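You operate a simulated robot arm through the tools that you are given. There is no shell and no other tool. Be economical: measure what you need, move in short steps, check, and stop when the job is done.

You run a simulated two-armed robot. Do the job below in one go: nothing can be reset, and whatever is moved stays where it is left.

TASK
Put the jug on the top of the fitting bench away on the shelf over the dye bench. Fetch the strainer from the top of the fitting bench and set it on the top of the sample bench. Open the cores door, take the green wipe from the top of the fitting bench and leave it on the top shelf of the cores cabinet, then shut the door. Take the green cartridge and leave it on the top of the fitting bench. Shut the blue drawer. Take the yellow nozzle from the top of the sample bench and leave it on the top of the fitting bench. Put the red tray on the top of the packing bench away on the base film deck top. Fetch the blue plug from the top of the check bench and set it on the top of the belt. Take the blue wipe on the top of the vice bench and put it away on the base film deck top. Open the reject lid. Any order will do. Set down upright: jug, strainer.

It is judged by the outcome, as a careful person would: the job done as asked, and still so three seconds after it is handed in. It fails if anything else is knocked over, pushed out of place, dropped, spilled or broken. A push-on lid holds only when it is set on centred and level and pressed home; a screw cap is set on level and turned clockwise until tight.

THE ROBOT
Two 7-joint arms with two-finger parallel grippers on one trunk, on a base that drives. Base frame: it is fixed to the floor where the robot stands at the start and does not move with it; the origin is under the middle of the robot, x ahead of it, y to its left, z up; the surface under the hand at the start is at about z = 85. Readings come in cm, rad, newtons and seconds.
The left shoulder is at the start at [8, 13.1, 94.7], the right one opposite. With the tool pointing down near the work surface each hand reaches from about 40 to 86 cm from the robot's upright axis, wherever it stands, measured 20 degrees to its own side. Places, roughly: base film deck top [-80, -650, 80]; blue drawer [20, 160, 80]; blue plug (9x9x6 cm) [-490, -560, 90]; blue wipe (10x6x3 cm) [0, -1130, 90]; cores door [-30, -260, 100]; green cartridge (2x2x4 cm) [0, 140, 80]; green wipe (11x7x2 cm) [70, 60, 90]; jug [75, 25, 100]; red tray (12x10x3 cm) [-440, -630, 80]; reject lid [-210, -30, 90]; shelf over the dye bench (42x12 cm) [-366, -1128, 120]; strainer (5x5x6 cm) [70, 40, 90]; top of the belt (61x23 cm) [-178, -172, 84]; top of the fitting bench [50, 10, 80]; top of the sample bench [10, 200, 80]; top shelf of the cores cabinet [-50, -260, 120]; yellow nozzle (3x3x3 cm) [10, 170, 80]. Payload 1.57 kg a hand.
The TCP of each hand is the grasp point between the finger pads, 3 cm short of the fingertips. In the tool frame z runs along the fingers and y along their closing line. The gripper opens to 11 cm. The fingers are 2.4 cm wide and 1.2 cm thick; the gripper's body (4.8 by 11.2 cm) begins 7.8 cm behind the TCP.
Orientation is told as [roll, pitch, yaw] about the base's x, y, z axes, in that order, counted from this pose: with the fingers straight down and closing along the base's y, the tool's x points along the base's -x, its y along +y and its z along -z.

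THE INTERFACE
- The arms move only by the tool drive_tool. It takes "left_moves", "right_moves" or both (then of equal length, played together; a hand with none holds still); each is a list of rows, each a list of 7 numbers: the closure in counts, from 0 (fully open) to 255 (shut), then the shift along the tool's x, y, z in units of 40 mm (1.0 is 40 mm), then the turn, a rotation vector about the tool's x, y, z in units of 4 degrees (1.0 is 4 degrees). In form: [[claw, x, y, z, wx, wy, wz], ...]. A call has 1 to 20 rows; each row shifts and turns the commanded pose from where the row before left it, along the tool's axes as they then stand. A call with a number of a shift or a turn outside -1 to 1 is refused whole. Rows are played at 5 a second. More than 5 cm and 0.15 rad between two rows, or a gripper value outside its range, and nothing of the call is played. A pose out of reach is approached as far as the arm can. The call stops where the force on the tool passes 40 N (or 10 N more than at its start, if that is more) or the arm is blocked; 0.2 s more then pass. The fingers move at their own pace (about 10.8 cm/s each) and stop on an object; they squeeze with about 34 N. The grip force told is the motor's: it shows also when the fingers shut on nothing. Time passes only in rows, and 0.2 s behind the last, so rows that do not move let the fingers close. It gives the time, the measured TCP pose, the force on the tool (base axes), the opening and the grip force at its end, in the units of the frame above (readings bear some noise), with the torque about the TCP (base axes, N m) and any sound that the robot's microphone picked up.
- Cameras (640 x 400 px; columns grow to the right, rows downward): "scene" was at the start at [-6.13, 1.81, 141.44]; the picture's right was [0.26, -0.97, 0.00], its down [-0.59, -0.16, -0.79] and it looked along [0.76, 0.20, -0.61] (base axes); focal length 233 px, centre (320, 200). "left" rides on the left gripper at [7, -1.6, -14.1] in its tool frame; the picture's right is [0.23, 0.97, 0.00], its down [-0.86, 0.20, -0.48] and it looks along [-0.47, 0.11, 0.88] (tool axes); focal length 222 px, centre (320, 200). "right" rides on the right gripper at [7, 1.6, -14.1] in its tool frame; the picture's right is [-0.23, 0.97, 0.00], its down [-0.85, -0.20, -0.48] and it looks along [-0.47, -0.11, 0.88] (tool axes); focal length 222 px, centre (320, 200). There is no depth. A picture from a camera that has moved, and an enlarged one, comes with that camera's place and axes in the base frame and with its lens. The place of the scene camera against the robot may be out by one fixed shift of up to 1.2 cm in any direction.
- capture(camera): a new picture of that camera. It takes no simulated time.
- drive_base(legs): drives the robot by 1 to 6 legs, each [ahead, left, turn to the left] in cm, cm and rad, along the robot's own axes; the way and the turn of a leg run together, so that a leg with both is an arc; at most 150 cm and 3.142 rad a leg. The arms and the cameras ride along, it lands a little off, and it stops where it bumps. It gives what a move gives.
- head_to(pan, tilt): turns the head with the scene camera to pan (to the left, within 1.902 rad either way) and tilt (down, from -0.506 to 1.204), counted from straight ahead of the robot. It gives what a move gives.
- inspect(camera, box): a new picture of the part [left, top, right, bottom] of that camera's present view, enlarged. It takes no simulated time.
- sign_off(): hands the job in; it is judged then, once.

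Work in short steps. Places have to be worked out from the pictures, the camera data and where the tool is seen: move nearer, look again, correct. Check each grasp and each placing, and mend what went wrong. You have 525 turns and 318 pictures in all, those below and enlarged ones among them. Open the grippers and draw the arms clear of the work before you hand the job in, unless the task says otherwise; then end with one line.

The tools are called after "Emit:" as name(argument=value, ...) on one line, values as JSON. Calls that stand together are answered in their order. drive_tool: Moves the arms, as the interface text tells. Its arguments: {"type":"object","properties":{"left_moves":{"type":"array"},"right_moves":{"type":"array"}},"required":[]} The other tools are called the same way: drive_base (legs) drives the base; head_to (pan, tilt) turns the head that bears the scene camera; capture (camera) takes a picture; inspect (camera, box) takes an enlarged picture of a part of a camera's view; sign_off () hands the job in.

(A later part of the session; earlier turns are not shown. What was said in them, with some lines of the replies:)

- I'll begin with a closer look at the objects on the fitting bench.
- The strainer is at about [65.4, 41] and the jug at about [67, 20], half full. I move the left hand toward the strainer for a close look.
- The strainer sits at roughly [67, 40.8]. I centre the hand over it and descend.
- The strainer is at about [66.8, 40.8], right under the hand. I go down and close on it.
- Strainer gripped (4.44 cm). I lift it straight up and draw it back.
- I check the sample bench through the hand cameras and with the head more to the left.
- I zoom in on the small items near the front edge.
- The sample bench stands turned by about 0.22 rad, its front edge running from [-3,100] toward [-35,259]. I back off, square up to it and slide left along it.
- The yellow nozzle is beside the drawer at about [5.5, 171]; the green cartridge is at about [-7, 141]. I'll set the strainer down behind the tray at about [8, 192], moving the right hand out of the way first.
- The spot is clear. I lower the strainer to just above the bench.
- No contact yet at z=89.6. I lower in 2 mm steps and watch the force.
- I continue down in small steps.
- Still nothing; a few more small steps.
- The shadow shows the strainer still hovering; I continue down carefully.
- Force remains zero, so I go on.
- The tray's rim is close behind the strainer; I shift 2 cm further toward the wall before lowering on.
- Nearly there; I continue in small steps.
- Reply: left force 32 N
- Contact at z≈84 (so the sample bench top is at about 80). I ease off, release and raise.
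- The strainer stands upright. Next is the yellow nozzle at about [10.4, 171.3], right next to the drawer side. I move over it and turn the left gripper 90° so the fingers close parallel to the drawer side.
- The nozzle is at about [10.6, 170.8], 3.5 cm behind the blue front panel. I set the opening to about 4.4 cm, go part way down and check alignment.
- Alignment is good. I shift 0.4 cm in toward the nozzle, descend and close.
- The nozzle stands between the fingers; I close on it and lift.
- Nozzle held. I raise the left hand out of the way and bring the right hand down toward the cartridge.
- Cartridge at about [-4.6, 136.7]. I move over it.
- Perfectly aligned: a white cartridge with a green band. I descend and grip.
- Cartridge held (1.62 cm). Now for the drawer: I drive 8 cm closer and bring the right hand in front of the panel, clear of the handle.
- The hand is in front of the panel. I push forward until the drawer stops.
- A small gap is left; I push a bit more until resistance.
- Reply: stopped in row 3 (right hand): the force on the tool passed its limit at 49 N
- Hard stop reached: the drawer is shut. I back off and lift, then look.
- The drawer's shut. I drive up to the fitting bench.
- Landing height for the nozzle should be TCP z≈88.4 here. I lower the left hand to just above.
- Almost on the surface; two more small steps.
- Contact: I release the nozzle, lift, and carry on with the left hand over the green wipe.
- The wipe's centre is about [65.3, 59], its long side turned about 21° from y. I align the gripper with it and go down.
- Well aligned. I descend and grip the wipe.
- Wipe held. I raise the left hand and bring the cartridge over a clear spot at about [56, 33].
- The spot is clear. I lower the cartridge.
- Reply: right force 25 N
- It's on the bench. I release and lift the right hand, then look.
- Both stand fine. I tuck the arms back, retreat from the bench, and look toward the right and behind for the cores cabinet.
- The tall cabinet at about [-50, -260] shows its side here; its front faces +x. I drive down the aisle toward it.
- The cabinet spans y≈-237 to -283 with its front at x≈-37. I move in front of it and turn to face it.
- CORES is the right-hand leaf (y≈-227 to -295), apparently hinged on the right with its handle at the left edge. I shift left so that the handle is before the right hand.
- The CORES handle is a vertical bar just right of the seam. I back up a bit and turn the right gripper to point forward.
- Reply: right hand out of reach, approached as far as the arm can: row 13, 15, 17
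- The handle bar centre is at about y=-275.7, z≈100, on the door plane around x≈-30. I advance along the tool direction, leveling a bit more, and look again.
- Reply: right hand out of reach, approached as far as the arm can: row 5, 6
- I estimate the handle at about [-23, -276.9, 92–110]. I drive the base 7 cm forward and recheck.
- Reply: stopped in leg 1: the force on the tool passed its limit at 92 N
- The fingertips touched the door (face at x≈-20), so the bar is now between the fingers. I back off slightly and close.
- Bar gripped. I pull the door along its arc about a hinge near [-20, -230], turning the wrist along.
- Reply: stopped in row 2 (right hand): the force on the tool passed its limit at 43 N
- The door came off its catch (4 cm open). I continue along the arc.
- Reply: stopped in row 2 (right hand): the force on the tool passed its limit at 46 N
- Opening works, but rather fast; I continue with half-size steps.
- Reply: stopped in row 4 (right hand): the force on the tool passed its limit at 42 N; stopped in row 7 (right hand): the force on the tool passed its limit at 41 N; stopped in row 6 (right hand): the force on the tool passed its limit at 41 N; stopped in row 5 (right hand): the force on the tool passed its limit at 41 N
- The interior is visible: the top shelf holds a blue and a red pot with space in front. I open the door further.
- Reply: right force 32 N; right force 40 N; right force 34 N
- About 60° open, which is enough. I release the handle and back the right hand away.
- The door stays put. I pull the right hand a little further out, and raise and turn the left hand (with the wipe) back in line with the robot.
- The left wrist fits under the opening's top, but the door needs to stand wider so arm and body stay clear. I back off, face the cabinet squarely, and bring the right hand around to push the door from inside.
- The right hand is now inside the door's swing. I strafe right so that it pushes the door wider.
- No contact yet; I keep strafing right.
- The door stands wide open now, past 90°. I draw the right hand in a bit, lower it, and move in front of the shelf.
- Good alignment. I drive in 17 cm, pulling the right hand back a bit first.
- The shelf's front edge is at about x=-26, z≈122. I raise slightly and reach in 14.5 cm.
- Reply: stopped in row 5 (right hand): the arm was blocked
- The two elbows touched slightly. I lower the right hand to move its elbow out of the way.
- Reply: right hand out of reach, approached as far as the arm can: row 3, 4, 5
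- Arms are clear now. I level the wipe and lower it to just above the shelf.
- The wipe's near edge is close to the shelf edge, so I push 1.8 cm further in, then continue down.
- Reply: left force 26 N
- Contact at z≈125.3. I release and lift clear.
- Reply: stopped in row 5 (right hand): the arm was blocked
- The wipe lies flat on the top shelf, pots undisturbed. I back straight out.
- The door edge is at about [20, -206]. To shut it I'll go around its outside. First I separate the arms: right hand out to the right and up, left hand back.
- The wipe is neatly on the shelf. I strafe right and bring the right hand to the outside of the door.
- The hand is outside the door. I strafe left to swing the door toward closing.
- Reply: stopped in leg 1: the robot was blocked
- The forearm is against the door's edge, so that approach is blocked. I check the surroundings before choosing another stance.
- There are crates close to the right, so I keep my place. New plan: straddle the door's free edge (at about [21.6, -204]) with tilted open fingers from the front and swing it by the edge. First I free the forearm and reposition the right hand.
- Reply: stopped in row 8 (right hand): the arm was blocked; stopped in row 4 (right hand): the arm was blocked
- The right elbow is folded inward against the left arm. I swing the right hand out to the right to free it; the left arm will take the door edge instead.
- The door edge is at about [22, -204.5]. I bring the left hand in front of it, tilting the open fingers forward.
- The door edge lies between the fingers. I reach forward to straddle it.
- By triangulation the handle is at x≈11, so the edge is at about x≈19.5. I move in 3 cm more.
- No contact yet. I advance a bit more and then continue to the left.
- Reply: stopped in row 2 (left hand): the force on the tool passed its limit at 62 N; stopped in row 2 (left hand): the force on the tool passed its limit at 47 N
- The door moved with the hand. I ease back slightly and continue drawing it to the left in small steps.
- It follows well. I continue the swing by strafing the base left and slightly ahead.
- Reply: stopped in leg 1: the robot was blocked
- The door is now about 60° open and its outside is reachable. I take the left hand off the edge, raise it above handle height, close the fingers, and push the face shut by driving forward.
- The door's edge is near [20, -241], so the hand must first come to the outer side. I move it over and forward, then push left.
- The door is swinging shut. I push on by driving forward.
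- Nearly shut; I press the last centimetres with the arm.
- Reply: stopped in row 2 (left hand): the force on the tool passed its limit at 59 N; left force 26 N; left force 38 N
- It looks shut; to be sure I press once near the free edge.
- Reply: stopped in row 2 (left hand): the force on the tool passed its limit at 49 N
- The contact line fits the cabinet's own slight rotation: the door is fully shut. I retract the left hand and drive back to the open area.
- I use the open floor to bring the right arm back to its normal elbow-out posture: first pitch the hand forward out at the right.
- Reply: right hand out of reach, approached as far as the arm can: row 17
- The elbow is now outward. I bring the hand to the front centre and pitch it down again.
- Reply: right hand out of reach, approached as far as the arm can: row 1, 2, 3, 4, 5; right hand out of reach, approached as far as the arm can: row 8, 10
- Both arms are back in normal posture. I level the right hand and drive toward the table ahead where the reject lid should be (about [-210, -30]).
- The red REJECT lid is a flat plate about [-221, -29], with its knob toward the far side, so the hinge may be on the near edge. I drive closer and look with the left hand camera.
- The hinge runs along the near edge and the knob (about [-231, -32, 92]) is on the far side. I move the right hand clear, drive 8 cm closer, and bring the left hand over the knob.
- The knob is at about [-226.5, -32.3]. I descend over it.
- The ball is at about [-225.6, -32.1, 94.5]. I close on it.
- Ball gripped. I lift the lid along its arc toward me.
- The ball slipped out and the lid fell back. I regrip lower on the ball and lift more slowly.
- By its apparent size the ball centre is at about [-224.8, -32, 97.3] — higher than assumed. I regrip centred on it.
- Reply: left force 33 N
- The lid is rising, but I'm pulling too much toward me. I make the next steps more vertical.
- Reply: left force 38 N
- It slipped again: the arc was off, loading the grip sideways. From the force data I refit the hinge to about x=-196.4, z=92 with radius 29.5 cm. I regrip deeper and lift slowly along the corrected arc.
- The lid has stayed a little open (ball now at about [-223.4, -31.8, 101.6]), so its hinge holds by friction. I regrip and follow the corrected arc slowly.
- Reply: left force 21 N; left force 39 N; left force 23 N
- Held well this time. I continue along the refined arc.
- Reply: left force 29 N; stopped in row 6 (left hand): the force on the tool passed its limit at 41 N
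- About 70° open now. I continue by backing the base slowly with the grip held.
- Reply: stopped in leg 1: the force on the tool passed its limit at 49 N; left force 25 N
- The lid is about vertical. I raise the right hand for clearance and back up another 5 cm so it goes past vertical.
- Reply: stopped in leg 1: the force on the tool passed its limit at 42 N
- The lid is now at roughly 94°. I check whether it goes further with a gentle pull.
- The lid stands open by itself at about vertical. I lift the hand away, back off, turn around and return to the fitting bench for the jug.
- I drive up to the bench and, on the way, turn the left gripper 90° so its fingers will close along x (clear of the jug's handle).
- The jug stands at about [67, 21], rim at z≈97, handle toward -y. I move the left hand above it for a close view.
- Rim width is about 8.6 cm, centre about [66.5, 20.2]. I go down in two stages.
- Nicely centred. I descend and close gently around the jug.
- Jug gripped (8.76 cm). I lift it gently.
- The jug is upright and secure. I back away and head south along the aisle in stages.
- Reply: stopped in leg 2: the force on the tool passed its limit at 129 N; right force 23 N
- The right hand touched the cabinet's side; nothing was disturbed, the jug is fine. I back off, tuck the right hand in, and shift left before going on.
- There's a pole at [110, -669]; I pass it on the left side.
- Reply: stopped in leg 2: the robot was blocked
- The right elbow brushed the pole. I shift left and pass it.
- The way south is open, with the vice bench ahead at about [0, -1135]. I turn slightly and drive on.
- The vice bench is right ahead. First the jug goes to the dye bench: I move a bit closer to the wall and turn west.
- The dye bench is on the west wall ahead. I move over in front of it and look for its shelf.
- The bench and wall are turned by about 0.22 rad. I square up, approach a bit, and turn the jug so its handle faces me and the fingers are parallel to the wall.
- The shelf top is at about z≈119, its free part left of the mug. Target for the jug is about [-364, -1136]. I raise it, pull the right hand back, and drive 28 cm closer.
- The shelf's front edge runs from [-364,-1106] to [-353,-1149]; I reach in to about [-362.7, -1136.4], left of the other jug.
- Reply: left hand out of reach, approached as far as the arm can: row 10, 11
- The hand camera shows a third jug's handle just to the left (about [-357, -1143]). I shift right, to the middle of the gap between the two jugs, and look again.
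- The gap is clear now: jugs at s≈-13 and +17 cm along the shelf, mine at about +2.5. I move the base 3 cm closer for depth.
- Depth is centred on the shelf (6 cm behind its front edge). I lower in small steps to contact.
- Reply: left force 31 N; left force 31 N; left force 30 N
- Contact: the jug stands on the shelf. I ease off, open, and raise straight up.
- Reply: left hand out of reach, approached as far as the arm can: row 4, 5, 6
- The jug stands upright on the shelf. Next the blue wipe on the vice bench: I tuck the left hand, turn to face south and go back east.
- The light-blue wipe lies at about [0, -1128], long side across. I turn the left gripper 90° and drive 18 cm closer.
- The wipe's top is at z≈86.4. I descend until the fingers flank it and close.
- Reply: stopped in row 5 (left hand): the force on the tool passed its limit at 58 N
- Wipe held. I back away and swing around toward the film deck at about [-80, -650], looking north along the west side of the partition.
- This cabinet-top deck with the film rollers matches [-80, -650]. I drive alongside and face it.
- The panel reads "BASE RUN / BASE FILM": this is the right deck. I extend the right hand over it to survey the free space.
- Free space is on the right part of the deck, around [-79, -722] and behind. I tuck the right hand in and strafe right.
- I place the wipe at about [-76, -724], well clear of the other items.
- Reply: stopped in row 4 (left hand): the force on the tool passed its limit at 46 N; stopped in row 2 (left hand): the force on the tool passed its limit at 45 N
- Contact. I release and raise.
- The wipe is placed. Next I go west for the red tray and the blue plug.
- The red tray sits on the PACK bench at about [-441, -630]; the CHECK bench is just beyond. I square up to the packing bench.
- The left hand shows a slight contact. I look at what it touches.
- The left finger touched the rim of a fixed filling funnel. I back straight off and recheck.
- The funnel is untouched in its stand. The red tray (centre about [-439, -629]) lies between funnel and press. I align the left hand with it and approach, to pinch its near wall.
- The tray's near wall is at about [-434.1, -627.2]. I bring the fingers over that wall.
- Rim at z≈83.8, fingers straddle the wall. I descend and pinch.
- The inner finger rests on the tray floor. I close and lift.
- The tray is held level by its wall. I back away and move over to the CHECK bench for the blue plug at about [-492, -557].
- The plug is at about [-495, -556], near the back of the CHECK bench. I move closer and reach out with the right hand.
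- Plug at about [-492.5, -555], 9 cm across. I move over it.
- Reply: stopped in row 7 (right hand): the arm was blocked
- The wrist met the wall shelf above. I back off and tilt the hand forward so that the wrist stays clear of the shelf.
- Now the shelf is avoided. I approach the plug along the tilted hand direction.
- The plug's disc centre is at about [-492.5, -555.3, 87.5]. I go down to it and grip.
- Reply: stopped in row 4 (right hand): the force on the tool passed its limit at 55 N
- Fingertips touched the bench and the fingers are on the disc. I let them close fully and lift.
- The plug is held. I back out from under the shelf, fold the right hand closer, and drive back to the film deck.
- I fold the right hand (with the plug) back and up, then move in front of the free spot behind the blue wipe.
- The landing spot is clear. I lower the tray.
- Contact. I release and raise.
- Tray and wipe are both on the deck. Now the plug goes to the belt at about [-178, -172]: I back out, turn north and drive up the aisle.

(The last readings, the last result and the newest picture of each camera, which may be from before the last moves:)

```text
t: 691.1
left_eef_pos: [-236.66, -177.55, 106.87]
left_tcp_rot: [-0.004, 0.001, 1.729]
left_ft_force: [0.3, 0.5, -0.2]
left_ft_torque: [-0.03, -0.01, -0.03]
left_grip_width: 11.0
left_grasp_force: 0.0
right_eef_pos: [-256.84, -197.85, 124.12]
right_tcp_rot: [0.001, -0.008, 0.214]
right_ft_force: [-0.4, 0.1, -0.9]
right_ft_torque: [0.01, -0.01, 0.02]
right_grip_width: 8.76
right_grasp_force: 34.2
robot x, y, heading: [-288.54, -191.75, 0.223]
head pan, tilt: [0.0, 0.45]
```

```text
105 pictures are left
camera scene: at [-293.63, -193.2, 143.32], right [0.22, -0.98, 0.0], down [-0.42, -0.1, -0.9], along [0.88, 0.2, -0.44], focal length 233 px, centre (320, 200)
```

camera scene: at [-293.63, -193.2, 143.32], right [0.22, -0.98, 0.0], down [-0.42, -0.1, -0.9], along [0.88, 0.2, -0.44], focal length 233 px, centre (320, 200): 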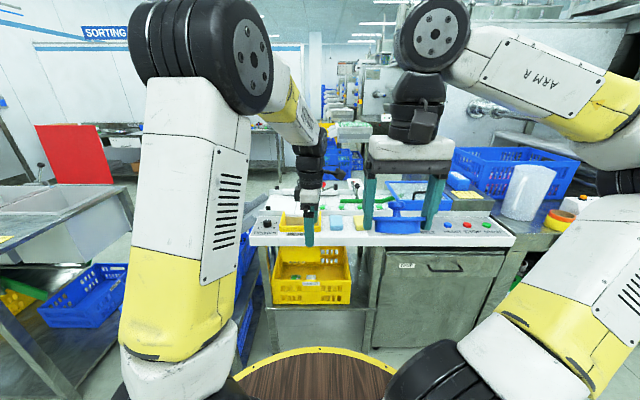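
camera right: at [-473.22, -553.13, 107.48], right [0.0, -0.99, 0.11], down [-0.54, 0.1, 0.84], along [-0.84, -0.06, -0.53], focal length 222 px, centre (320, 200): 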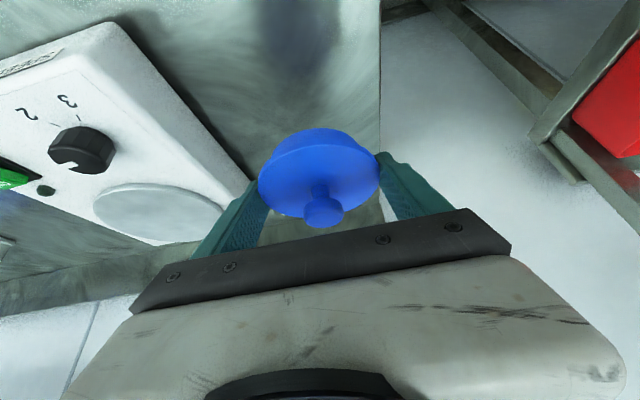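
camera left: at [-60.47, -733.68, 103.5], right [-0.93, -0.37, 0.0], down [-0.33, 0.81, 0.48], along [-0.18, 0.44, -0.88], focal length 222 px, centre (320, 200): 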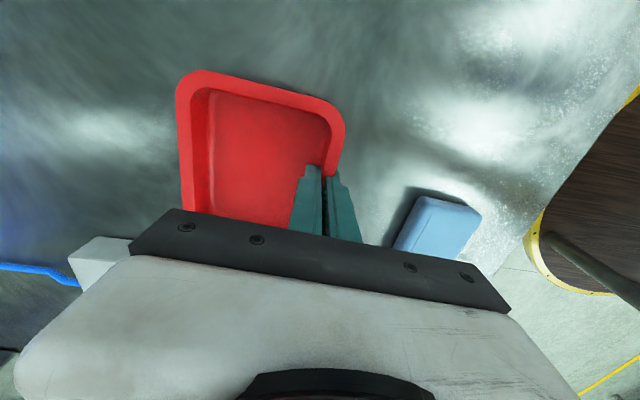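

Emit:
drive_tool(left_moves=[[0, 0, 0.8, -0.7, 0, 0, 0], [0, 0, 0.8, -0.7, 0, 0, 0], [0, 0, 0.8, -0.7, 0, 0, 0], [0, 0, 0.8, -0.7, 0, 0, 0]])

Emit:
drive_base(legs=[[18, 12, 0]])

Emit:
head_to(pan=-0.1, tilt=0.5)

Emit:
inspect(camera="scene", box=[180, 120, 560, 320])

Emit:
capture(camera="right")

```text
t: 692.1
left_eef_pos: [-249.37, -179.48, 118.05]
left_tcp_rot: [-0.004, 0.0, 1.727]
left_ft_force: [0.3, -0.1, 0.6]
left_ft_torque: [0.01, 0.05, 0.01]
left_grip_width: 11.0
left_grasp_force: 0.1
right_eef_pos: [-256.78, -198.04, 124.24]
right_tcp_rot: [0.0, -0.006, 0.215]
right_ft_force: [0.2, -1.0, -0.3]
right_ft_torque: [-0.02, 0.06, 0.0]
right_grip_width: 8.73
right_grasp_force: 33.7
robot x, y, heading: [-288.53, -191.75, 0.219]
head pan, tilt: [0.0, 0.45]
```

```text
t: 693.7
left_eef_pos: [-234.46, -163.6, 117.99]
left_tcp_rot: [-0.005, 0.002, 1.729]
left_ft_force: [-0.6, 0.0, -0.9]
left_ft_torque: [-0.01, 0.0, -0.01]
left_grip_width: 11.0
left_grasp_force: 0.0
right_eef_pos: [-241.9, -182.15, 124.1]
right_tcp_rot: [0.0, -0.009, 0.217]
right_ft_force: [0.5, 0.2, -0.3]
right_ft_torque: [0.0, 0.02, 0.03]
right_grip_width: 8.73
right_grasp_force: 33.3
robot x, y, heading: [-273.56, -175.36, 0.222]
head pan, tilt: [0.0, 0.45]
```

```text
t: 694.4
left_eef_pos: [-234.48, -163.59, 118.0]
left_tcp_rot: [-0.004, 0.001, 1.728]
left_ft_force: [-1.3, -0.4, 0.3]
left_ft_torque: [0.01, -0.02, 0.03]
left_grip_width: 10.99
left_grasp_force: 0.0
right_eef_pos: [-241.89, -182.1, 124.15]
right_tcp_rot: [0.0, -0.008, 0.217]
right_ft_force: [0.4, 0.5, -0.4]
right_ft_torque: [-0.01, 0.0, -0.01]
right_grip_width: 8.72
right_grasp_force: 34.1
robot x, y, heading: [-273.54, -175.4, 0.223]
head pan, tilt: [-0.099, 0.499]
```

```text
1.68 times, centred on (370, 220) of scene
camera zoom: at [-278.64, -178.29, 142.87], right [0.13, -0.99, 0.0], down [-0.47, -0.06, -0.88], along [0.87, 0.11, -0.48], focal length 393 px, centre (236, 166)
```

zoom: 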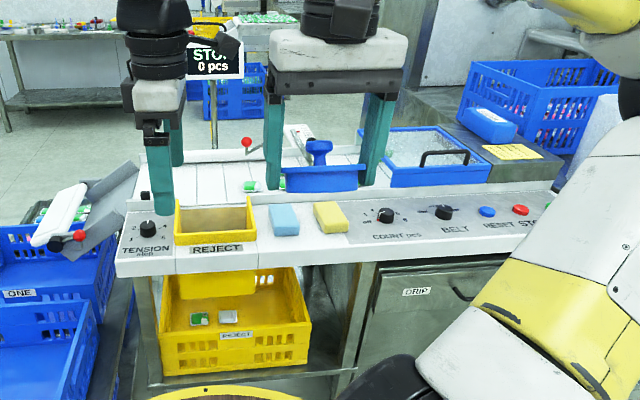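

```text
103 pictures are left
camera right: at [-249.05, -182.09, 138.25], right [0.01, 1.0, 0.0], down [0.87, -0.01, 0.48], along [0.48, 0.0, -0.87], focal length 222 px, centre (320, 200)
```

right: 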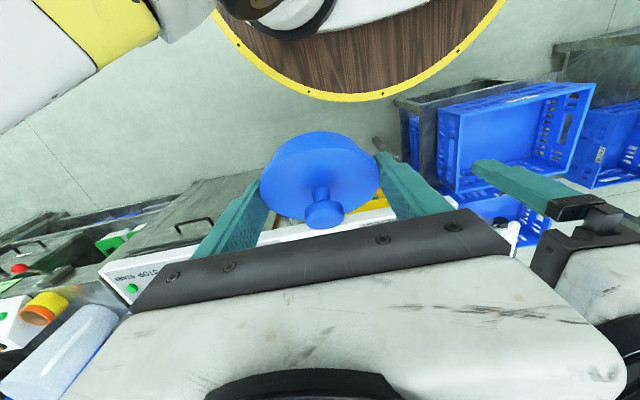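

The belt is the white slatted strip behind the console; its left part (about [-176, -156]) is free. I move the left hand aside and position the right hand with the plug.

Emit:
drive_tool(left_moves=[[0, -0.8, 0, 0, 0, 0, 0], [0, -0.8, 0, 0, 0, 0, 0], [0, -0.8, 0, 0, 0, 0, 0], [0, -0.8, 0, 0, 0, 0, 0], [0, -0.8, 0, 0, 0, 0, 0], [0, -0.8, 0, 0, 0, 0, 0]])

Emit:
drive_base(legs=[[0, 10, 0], [22, 0, 0]])

Emit:
drive_tool(right_moves=[[255, -0.8, 0, 0, 0, 0, 0], [255, -0.8, 0, 0, 0, 0, 0], [255, -0.8, 0, 0, 0, 0, 0], [255, -0.8, 0, 0, 0, 0, 0], [255, -0.8, 0, 0, 0, 0, 0], [255, -0.8, 0, 0.2, 0, 0, 0]])

Emit:
capture(camera="right")

Emit:
capture(camera="scene")

```text
t: 695.8
left_eef_pos: [-237.55, -144.49, 117.99]
left_tcp_rot: [-0.004, 0.002, 1.728]
left_ft_force: [0.1, -0.5, 0.7]
left_ft_torque: [0.0, 0.03, -0.01]
left_grip_width: 11.0
left_grasp_force: 0.0
right_eef_pos: [-241.94, -182.11, 124.24]
right_tcp_rot: [0.002, -0.008, 0.217]
right_ft_force: [-0.4, 0.1, -0.8]
right_ft_torque: [0.0, 0.0, 0.03]
right_grip_width: 8.75
right_grasp_force: 33.6
robot x, y, heading: [-273.28, -175.93, 0.225]
head pan, tilt: [-0.099, 0.499]
```

```text
t: 698.1
left_eef_pos: [-222.72, -132.36, 117.9]
left_tcp_rot: [-0.001, -0.001, 1.727]
left_ft_force: [1.6, -0.9, 0.8]
left_ft_torque: [0.13, 0.11, 0.0]
left_grip_width: 10.99
left_grasp_force: 0.0
right_eef_pos: [-227.02, -169.84, 124.09]
right_tcp_rot: [0.0, -0.004, 0.214]
right_ft_force: [1.0, -0.9, -0.8]
right_ft_torque: [0.12, 0.07, -0.03]
right_grip_width: 8.74
right_grasp_force: 34.1
robot x, y, heading: [-259.11, -163.65, 0.225]
head pan, tilt: [-0.099, 0.499]
stopped in leg 2: the robot was blocked; the commanded pose is now the measured one
```

```text
t: 699.5
left_eef_pos: [-222.88, -132.13, 118.01]
left_tcp_rot: [-0.003, 0.001, 1.73]
left_ft_force: [-0.2, -0.5, -0.1]
left_ft_torque: [0.03, 0.01, 0.02]
left_grip_width: 11.0
left_grasp_force: 0.0
right_eef_pos: [-208.54, -165.78, 123.36]
right_tcp_rot: [0.0, -0.007, 0.214]
right_ft_force: [-0.2, 0.6, -0.4]
right_ft_torque: [-0.01, -0.02, -0.02]
right_grip_width: 8.74
right_grasp_force: 34.1
robot x, y, heading: [-259.01, -163.31, 0.221]
head pan, tilt: [-0.099, 0.499]
```

```text
102 pictures are left
camera right: at [-215.69, -165.68, 137.53], right [0.01, 1.0, 0.0], down [0.87, -0.01, 0.48], along [0.48, -0.01, -0.88], focal length 222 px, centre (320, 200)
```

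right: 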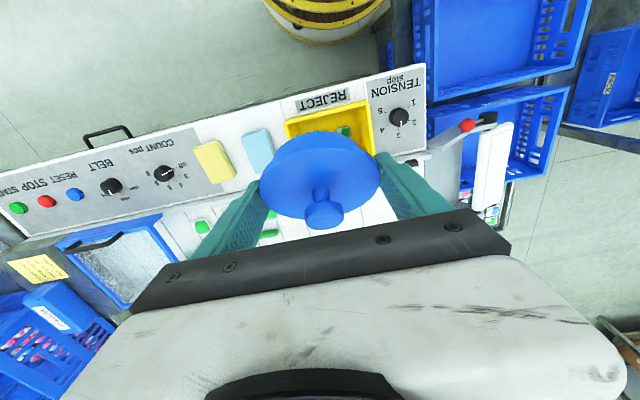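

```text
101 pictures are left
camera scene: at [-264.05, -166.0, 142.87], right [0.12, -0.99, 0.0], down [-0.47, -0.06, -0.88], along [0.87, 0.11, -0.48], focal length 233 px, centre (320, 200)
```

scene: 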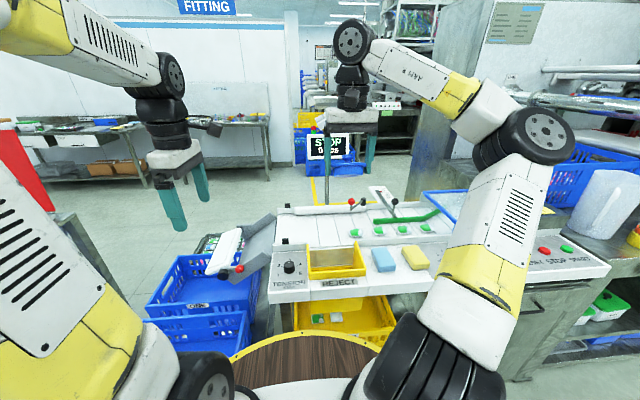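

The base stopped against something at the left (likely the crate trolley); I ease it back 2 cm and reach out with the right arm.

Emit:
drive_base(legs=[[-2, -2, 0]])

Emit:
drive_tool(right_moves=[[255, -0.8, 0.17, 0.1, 0, 0, 0], [255, -0.8, 0.17, 0.2, 0, 0, 0], [255, -0.8, 0.17, 0.3, 0, 0, 0], [255, -0.8, 0.17, 0.3, 0, 0, 0], [255, -0.8, 0.17, 0.3, 0, 0, 0], [255, -0.8, 0.17, 0.4, 0, 0, 0], [255, -0.8, 0.17, 0.4, 0, 0, 0]])

Emit:
capture(camera="right")

Emit:
capture(camera="scene")

```text
t: 700.3
left_eef_pos: [-224.31, -134.63, 117.9]
left_tcp_rot: [-0.001, 0.002, 1.729]
left_ft_force: [-0.2, 0.0, 0.1]
left_ft_torque: [0.01, -0.05, 0.01]
left_grip_width: 11.01
left_grasp_force: 0.2
right_eef_pos: [-209.9, -168.07, 123.44]
right_tcp_rot: [0.0, -0.005, 0.213]
right_ft_force: [0.0, 0.1, -0.3]
right_ft_torque: [0.0, -0.02, -0.03]
right_grip_width: 8.75
right_grasp_force: 33.8
robot x, y, heading: [-260.31, -165.78, 0.221]
head pan, tilt: [-0.099, 0.499]
```

```text
t: 701.9
left_eef_pos: [-224.3, -134.65, 117.9]
left_tcp_rot: [-0.002, 0.001, 1.728]
left_ft_force: [0.2, -0.3, 0.4]
left_ft_torque: [0.01, -0.06, 0.01]
left_grip_width: 10.98
left_grasp_force: 0.2
right_eef_pos: [-189.0, -158.59, 115.58]
right_tcp_rot: [0.001, -0.008, 0.215]
right_ft_force: [0.1, 0.1, -0.4]
right_ft_torque: [0.02, -0.06, -0.01]
right_grip_width: 8.74
right_grasp_force: 33.7
robot x, y, heading: [-260.4, -166.04, 0.223]
head pan, tilt: [-0.099, 0.499]
```

```text
100 pictures are left
camera right: at [-196.32, -158.59, 129.67], right [0.01, 1.0, 0.0], down [0.87, -0.01, 0.48], along [0.48, 0.0, -0.87], focal length 222 px, centre (320, 200)
```

right: 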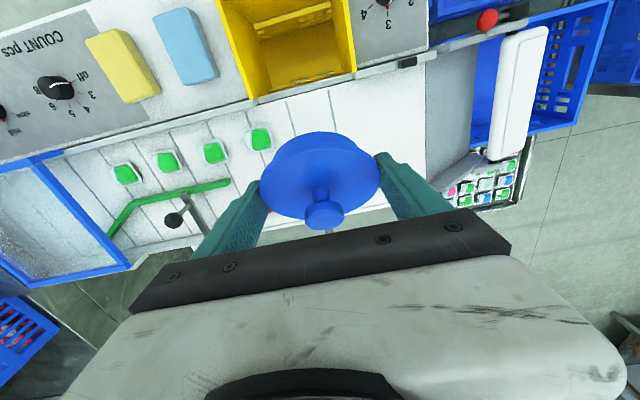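

```text
99 pictures are left
camera scene: at [-265.53, -168.39, 142.87], right [0.12, -0.99, 0.0], down [-0.47, -0.06, -0.88], along [0.87, 0.11, -0.48], focal length 233 px, centre (320, 200)
```

scene: 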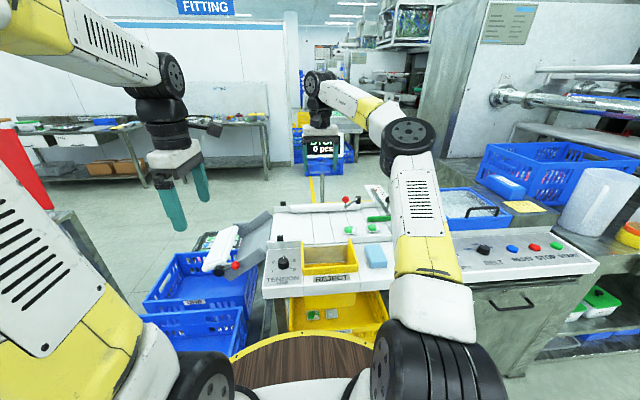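

The plug was gripped with the hand tilted, so I tilt the hand forward again to level it, centring over the free part of the belt at about [-183, -154].

Emit:
drive_tool(right_moves=[[255, -0.4, 0.4, 0, 0, 0, 0], [255, -0.4, 0.4, 0, 0, 0, 0], [255, -0.4, 0, 0, 0, 0, 0], [255, -0.3, 0, 0, 0, -1, 0], [255, -0.2, 0, 0, 0, -1, 0], [255, 0, 0, 0, 0, -1, 0], [255, 0, 0, 0, 0, -1, 0], [255, 0, 0, 0, 0, -1, 0], [255, 0, 0, 0, 0, -1, 0], [255, 0, 0, 0, 0, -1, 0], [255, 0, 0, 0, 0, -0.3, 0]])

Emit:
capture(camera="right")

```text
t: 704.3
left_eef_pos: [-224.36, -134.66, 117.95]
left_tcp_rot: [-0.003, 0.002, 1.73]
left_ft_force: [0.3, -0.3, -0.1]
left_ft_torque: [0.0, -0.01, 0.04]
left_grip_width: 10.97
left_grasp_force: 0.1
right_eef_pos: [-183.91, -154.21, 115.54]
right_tcp_rot: [0.002, -0.517, 0.216]
right_ft_force: [-0.3, 0.0, -0.9]
right_ft_torque: [-0.01, -0.01, -0.02]
right_grip_width: 8.72
right_grasp_force: 34.1
right hand out of reach, approached as far as the arm can: row 3
robot x, y, heading: [-260.5, -166.06, 0.22]
head pan, tilt: [-0.099, 0.499]
```

```text
98 pictures are left
camera right: at [-196.91, -155.48, 124.5], right [-0.01, 0.99, 0.11], down [0.54, -0.09, 0.84], along [0.84, 0.07, -0.53], focal length 222 px, centre (320, 200)
```

right: 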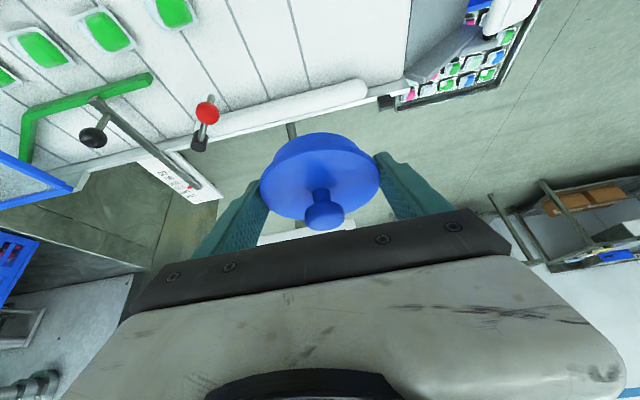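

Emit:
drive_tool(right_moves=[[255, 0.41, 0, 0.72, 0, 0, 0], [255, 0.41, 0, 0.72, 0, 0, 0], [255, 0.41, 0, 0.72, 0, 0, 0], [255, 0.41, 0, 0.72, 0, 0, 0], [255, 0.41, 0, 0.72, 0, 0, 0], [255, 0.41, 0, 0.72, 0, 0, 0]])

Emit:
capture(camera="right")

Emit:
inspect(camera="scene", box=[220, 140, 480, 310])

```text
t: 705.7
left_eef_pos: [-224.37, -134.58, 117.93]
left_tcp_rot: [-0.002, 0.002, 1.731]
left_ft_force: [0.3, 0.9, 0.2]
left_ft_torque: [0.02, -0.02, 0.0]
left_grip_width: 11.0
left_grasp_force: 0.1
right_eef_pos: [-184.09, -154.28, 95.79]
right_tcp_rot: [0.002, -0.517, 0.216]
right_ft_force: [0.4, 0.6, 0.0]
right_ft_torque: [0.0, -0.02, 0.02]
right_grip_width: 8.78
right_grasp_force: 34.0
robot x, y, heading: [-260.49, -166.2, 0.225]
head pan, tilt: [-0.099, 0.499]
```

```text
97 pictures are left
camera right: at [-197.06, -155.47, 104.6], right [-0.01, 0.99, 0.11], down [0.54, -0.09, 0.84], along [0.84, 0.07, -0.53], focal length 222 px, centre (320, 200)
```

right: 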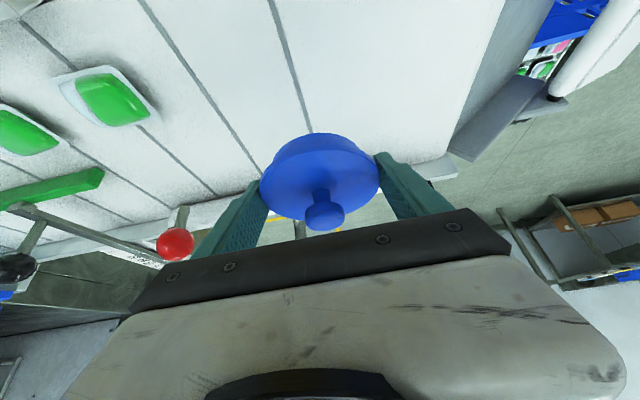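

```text
2.35 times, centred on (350, 225) of scene
camera zoom: at [-265.53, -168.36, 142.87], right [0.12, -0.99, 0.0], down [-0.48, -0.06, -0.88], along [0.87, 0.11, -0.48], focal length 548 px, centre (249, 141)
```

zoom: 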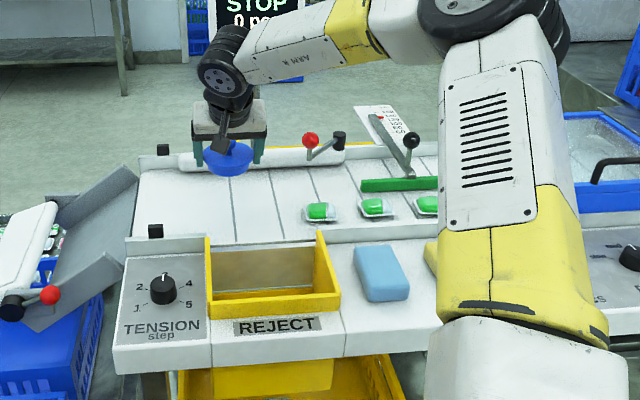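

Emit:
drive_tool(right_moves=[[255, 0.3, 0, 0.53, 0, 0, 0], [255, 0.3, 0, 0.53, 0, 0, 0], [255, 0.06, 0, 0.11, 0, 0, 0]])

Emit:
drive_tool(right_moves=[[255, 0.05, 0, 0.09, 0, 0, 0], [255, 0.05, 0, 0.09, 0, 0, 0]])

Emit:
drive_tool(right_moves=[[255, 0.04, 0, 0.07, 0, 0, 0], [255, 0.04, 0, 0.07, 0, 0, 0]])

```text
t: 706.5
left_eef_pos: [-224.33, -134.59, 117.88]
left_tcp_rot: [0.0, 0.001, 1.729]
left_ft_force: [-0.9, 0.3, 0.3]
left_ft_torque: [0.0, -0.01, 0.04]
left_grip_width: 10.97
left_grasp_force: 0.0
right_eef_pos: [-184.14, -154.18, 90.43]
right_tcp_rot: [0.0, -0.518, 0.214]
right_ft_force: [0.3, -0.2, -0.1]
right_ft_torque: [-0.03, 0.02, 0.04]
right_grip_width: 8.74
right_grasp_force: 34.5
robot x, y, heading: [-260.31, -165.71, 0.224]
head pan, tilt: [-0.099, 0.499]
```

```text
t: 707.1
left_eef_pos: [-224.36, -134.58, 117.85]
left_tcp_rot: [-0.001, 0.001, 1.729]
left_ft_force: [-0.1, 0.7, 0.4]
left_ft_torque: [-0.01, 0.02, 0.02]
left_grip_width: 11.0
left_grasp_force: 0.1
right_eef_pos: [-183.87, -154.06, 89.56]
right_tcp_rot: [0.003, -0.516, 0.214]
right_ft_force: [0.7, 0.8, -0.7]
right_ft_torque: [-0.02, 0.03, 0.01]
right_grip_width: 8.74
right_grasp_force: 34.3
robot x, y, heading: [-260.87, -166.11, 0.222]
head pan, tilt: [-0.099, 0.499]
```

```text
t: 707.7
left_eef_pos: [-224.4, -134.54, 117.98]
left_tcp_rot: [-0.002, 0.002, 1.73]
left_ft_force: [-0.3, -0.3, 0.5]
left_ft_torque: [0.0, -0.03, -0.01]
left_grip_width: 10.99
left_grasp_force: 0.1
right_eef_pos: [-183.98, -154.17, 88.93]
right_tcp_rot: [0.0, -0.517, 0.215]
right_ft_force: [0.2, -0.5, -0.4]
right_ft_torque: [-0.02, 0.0, -0.01]
right_grip_width: 8.75
right_grasp_force: 33.6
robot x, y, heading: [-260.42, -166.14, 0.22]
head pan, tilt: [-0.099, 0.499]
```

Emit:
drive_tool(right_moves=[[255, 0.04, 0, 0.07, 0, 0, 0], [255, 0.04, 0, 0.07, 0, 0, 0]])

Emit:
drive_tool(right_moves=[[255, 0.04, 0, 0.07, 0, 0, 0], [255, 0.03, 0, 0.05, 0, 0, 0]])

Emit:
inspect(camera="right", box=[200, 80, 440, 260])

```text
t: 708.3
left_eef_pos: [-224.26, -134.58, 118.08]
left_tcp_rot: [-0.002, 0.001, 1.73]
left_ft_force: [-0.6, 1.0, 0.1]
left_ft_torque: [-0.02, 0.01, -0.01]
left_grip_width: 11.02
left_grasp_force: 0.0
right_eef_pos: [-183.98, -154.18, 88.32]
right_tcp_rot: [0.001, -0.516, 0.216]
right_ft_force: [-0.1, 0.3, -0.3]
right_ft_torque: [-0.02, 0.02, 0.04]
right_grip_width: 8.74
right_grasp_force: 34.0
robot x, y, heading: [-260.56, -166.26, 0.227]
head pan, tilt: [-0.099, 0.499]
```

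```text
t: 708.9
left_eef_pos: [-224.65, -134.63, 118.03]
left_tcp_rot: [-0.004, 0.002, 1.729]
left_ft_force: [-0.5, 1.2, -0.3]
left_ft_torque: [-0.02, 0.01, 0.0]
left_grip_width: 10.99
left_grasp_force: 0.1
right_eef_pos: [-184.11, -154.06, 88.17]
right_tcp_rot: [0.0, -0.523, 0.214]
right_ft_force: [-12.9, -6.7, 31.4]
right_ft_torque: [-0.71, 0.18, -0.13]
right_grip_width: 8.74
right_grasp_force: 34.1
robot x, y, heading: [-260.26, -166.27, 0.223]
head pan, tilt: [-0.099, 0.499]
```

```text
2.22 times, centred on (320, 170) of right
camera zoom: at [-197.04, -155.39, 96.93], right [-0.02, 0.99, 0.11], down [0.53, -0.09, 0.84], along [0.85, 0.07, -0.53], focal length 494 px, centre (320, 267)
```

zoom: 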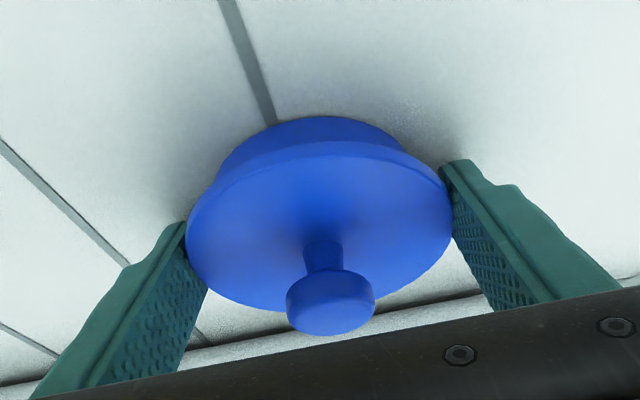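

Contact: the plug stands on the belt. I ease off, open, and withdraw along the hand axis.

Emit:
drive_tool(right_moves=[[255, -0.03, 0, -0.05, 0, 0, 0], [60, 0, 0, 0, 0, 0, 0], [0, 0, 0, 0, 0, 0, 0], [0, 0, 0, 0, 0, 0, 0], [0, 0, 0, -0.5, 0, 0, 0], [0, 0, 0, -0.9, 0, 0, 0], [0, 0, 0, -0.9, 0, 0, 0], [0, 0, 0, -0.9, 0, 0, 0], [0, 0, 0, -0.9, 0, 0, 0], [0, 0, 0, -0.9, 0, 0, 0]])

Emit:
capture(camera="right")

Emit:
inspect(camera="scene", box=[220, 140, 480, 310])

```text
t: 711.1
left_eef_pos: [-224.31, -134.66, 117.83]
left_tcp_rot: [-0.001, 0.002, 1.73]
left_ft_force: [0.1, 0.1, 0.1]
left_ft_torque: [0.03, 0.01, 0.03]
left_grip_width: 10.99
left_grasp_force: 0.1
right_eef_pos: [-193.55, -156.31, 105.38]
right_tcp_rot: [0.001, -0.514, 0.216]
right_ft_force: [0.3, -0.5, -0.5]
right_ft_torque: [0.02, 0.03, -0.01]
right_grip_width: 11.01
right_grasp_force: 0.1
robot x, y, heading: [-260.32, -165.74, 0.222]
head pan, tilt: [-0.099, 0.499]
```

```text
94 pictures are left
camera right: at [-206.61, -157.59, 114.28], right [-0.01, 0.99, 0.11], down [0.54, -0.09, 0.84], along [0.84, 0.07, -0.53], focal length 222 px, centre (320, 200)
```

right: 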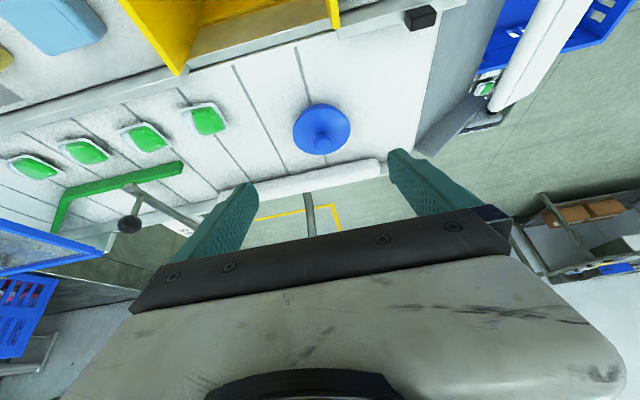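

```text
2.35 times, centred on (350, 225) of scene
camera zoom: at [-265.47, -168.35, 142.87], right [0.12, -0.99, 0.0], down [-0.48, -0.06, -0.88], along [0.87, 0.11, -0.48], focal length 548 px, centre (249, 141)
```

zoom: 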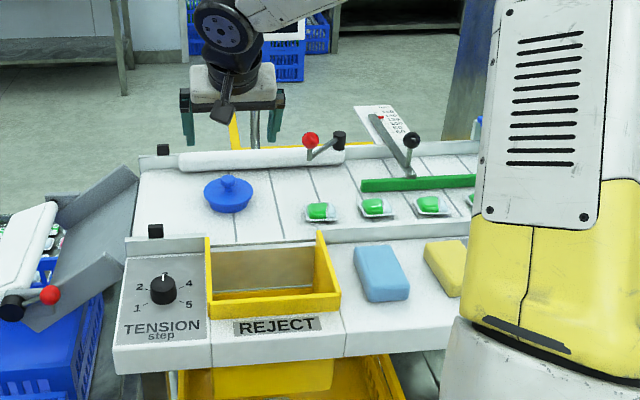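

The plug stands on the belt among the packs, nothing disturbed. I back away, fold the arms, and check the reject lid.

Emit:
drive_base(legs=[[-40, 0, 0]])

Emit:
head_to(pan=0.55, tilt=0.35)

Emit:
capture(camera="scene")

```text
t: 713.6
left_eef_pos: [-263.58, -143.47, 117.93]
left_tcp_rot: [-0.001, 0.0, 1.73]
left_ft_force: [-0.4, -0.9, -0.2]
left_ft_torque: [0.02, -0.01, -0.01]
left_grip_width: 10.98
left_grasp_force: 0.0
right_eef_pos: [-232.71, -165.25, 105.32]
right_tcp_rot: [0.0, -0.517, 0.216]
right_ft_force: [-0.3, -1.1, 0.3]
right_ft_torque: [0.03, -0.02, -0.02]
right_grip_width: 11.0
right_grasp_force: 0.1
robot x, y, heading: [-299.58, -174.91, 0.23]
head pan, tilt: [-0.099, 0.499]
```

```text
t: 714.6
left_eef_pos: [-263.55, -143.36, 117.99]
left_tcp_rot: [-0.001, 0.002, 1.729]
left_ft_force: [-0.1, -0.3, -0.6]
left_ft_torque: [0.0, 0.0, -0.02]
left_grip_width: 11.01
left_grasp_force: 0.0
right_eef_pos: [-232.75, -165.11, 105.35]
right_tcp_rot: [0.0, -0.516, 0.218]
right_ft_force: [-0.3, 0.0, -0.1]
right_ft_torque: [0.03, -0.03, -0.04]
right_grip_width: 11.0
right_grasp_force: 0.1
robot x, y, heading: [-299.28, -174.82, 0.227]
head pan, tilt: [0.55, 0.351]
```

```text
92 pictures are left
camera scene: at [-307.03, -171.91, 144.24], right [0.7, -0.72, 0.0], down [-0.25, -0.24, -0.94], along [0.67, 0.66, -0.34], focal length 233 px, centre (320, 200)
```

scene: 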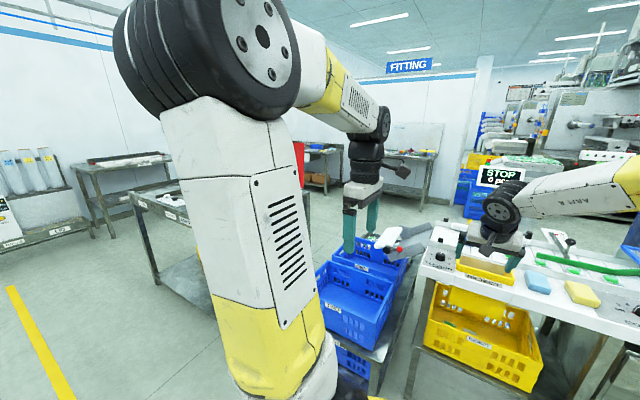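

The lid still stands open, the crates and packs are in place, grippers are open and the arms clear of everything. I hand the job in.

Emit:
sign_off()

```text
The job is handed in.
```

I finished all ten jobs and handed them in, with the grippers open and the arms drawn clear. The weakest check is the blue drawer: I pushed it to a hard stop but did not go back to look at it.
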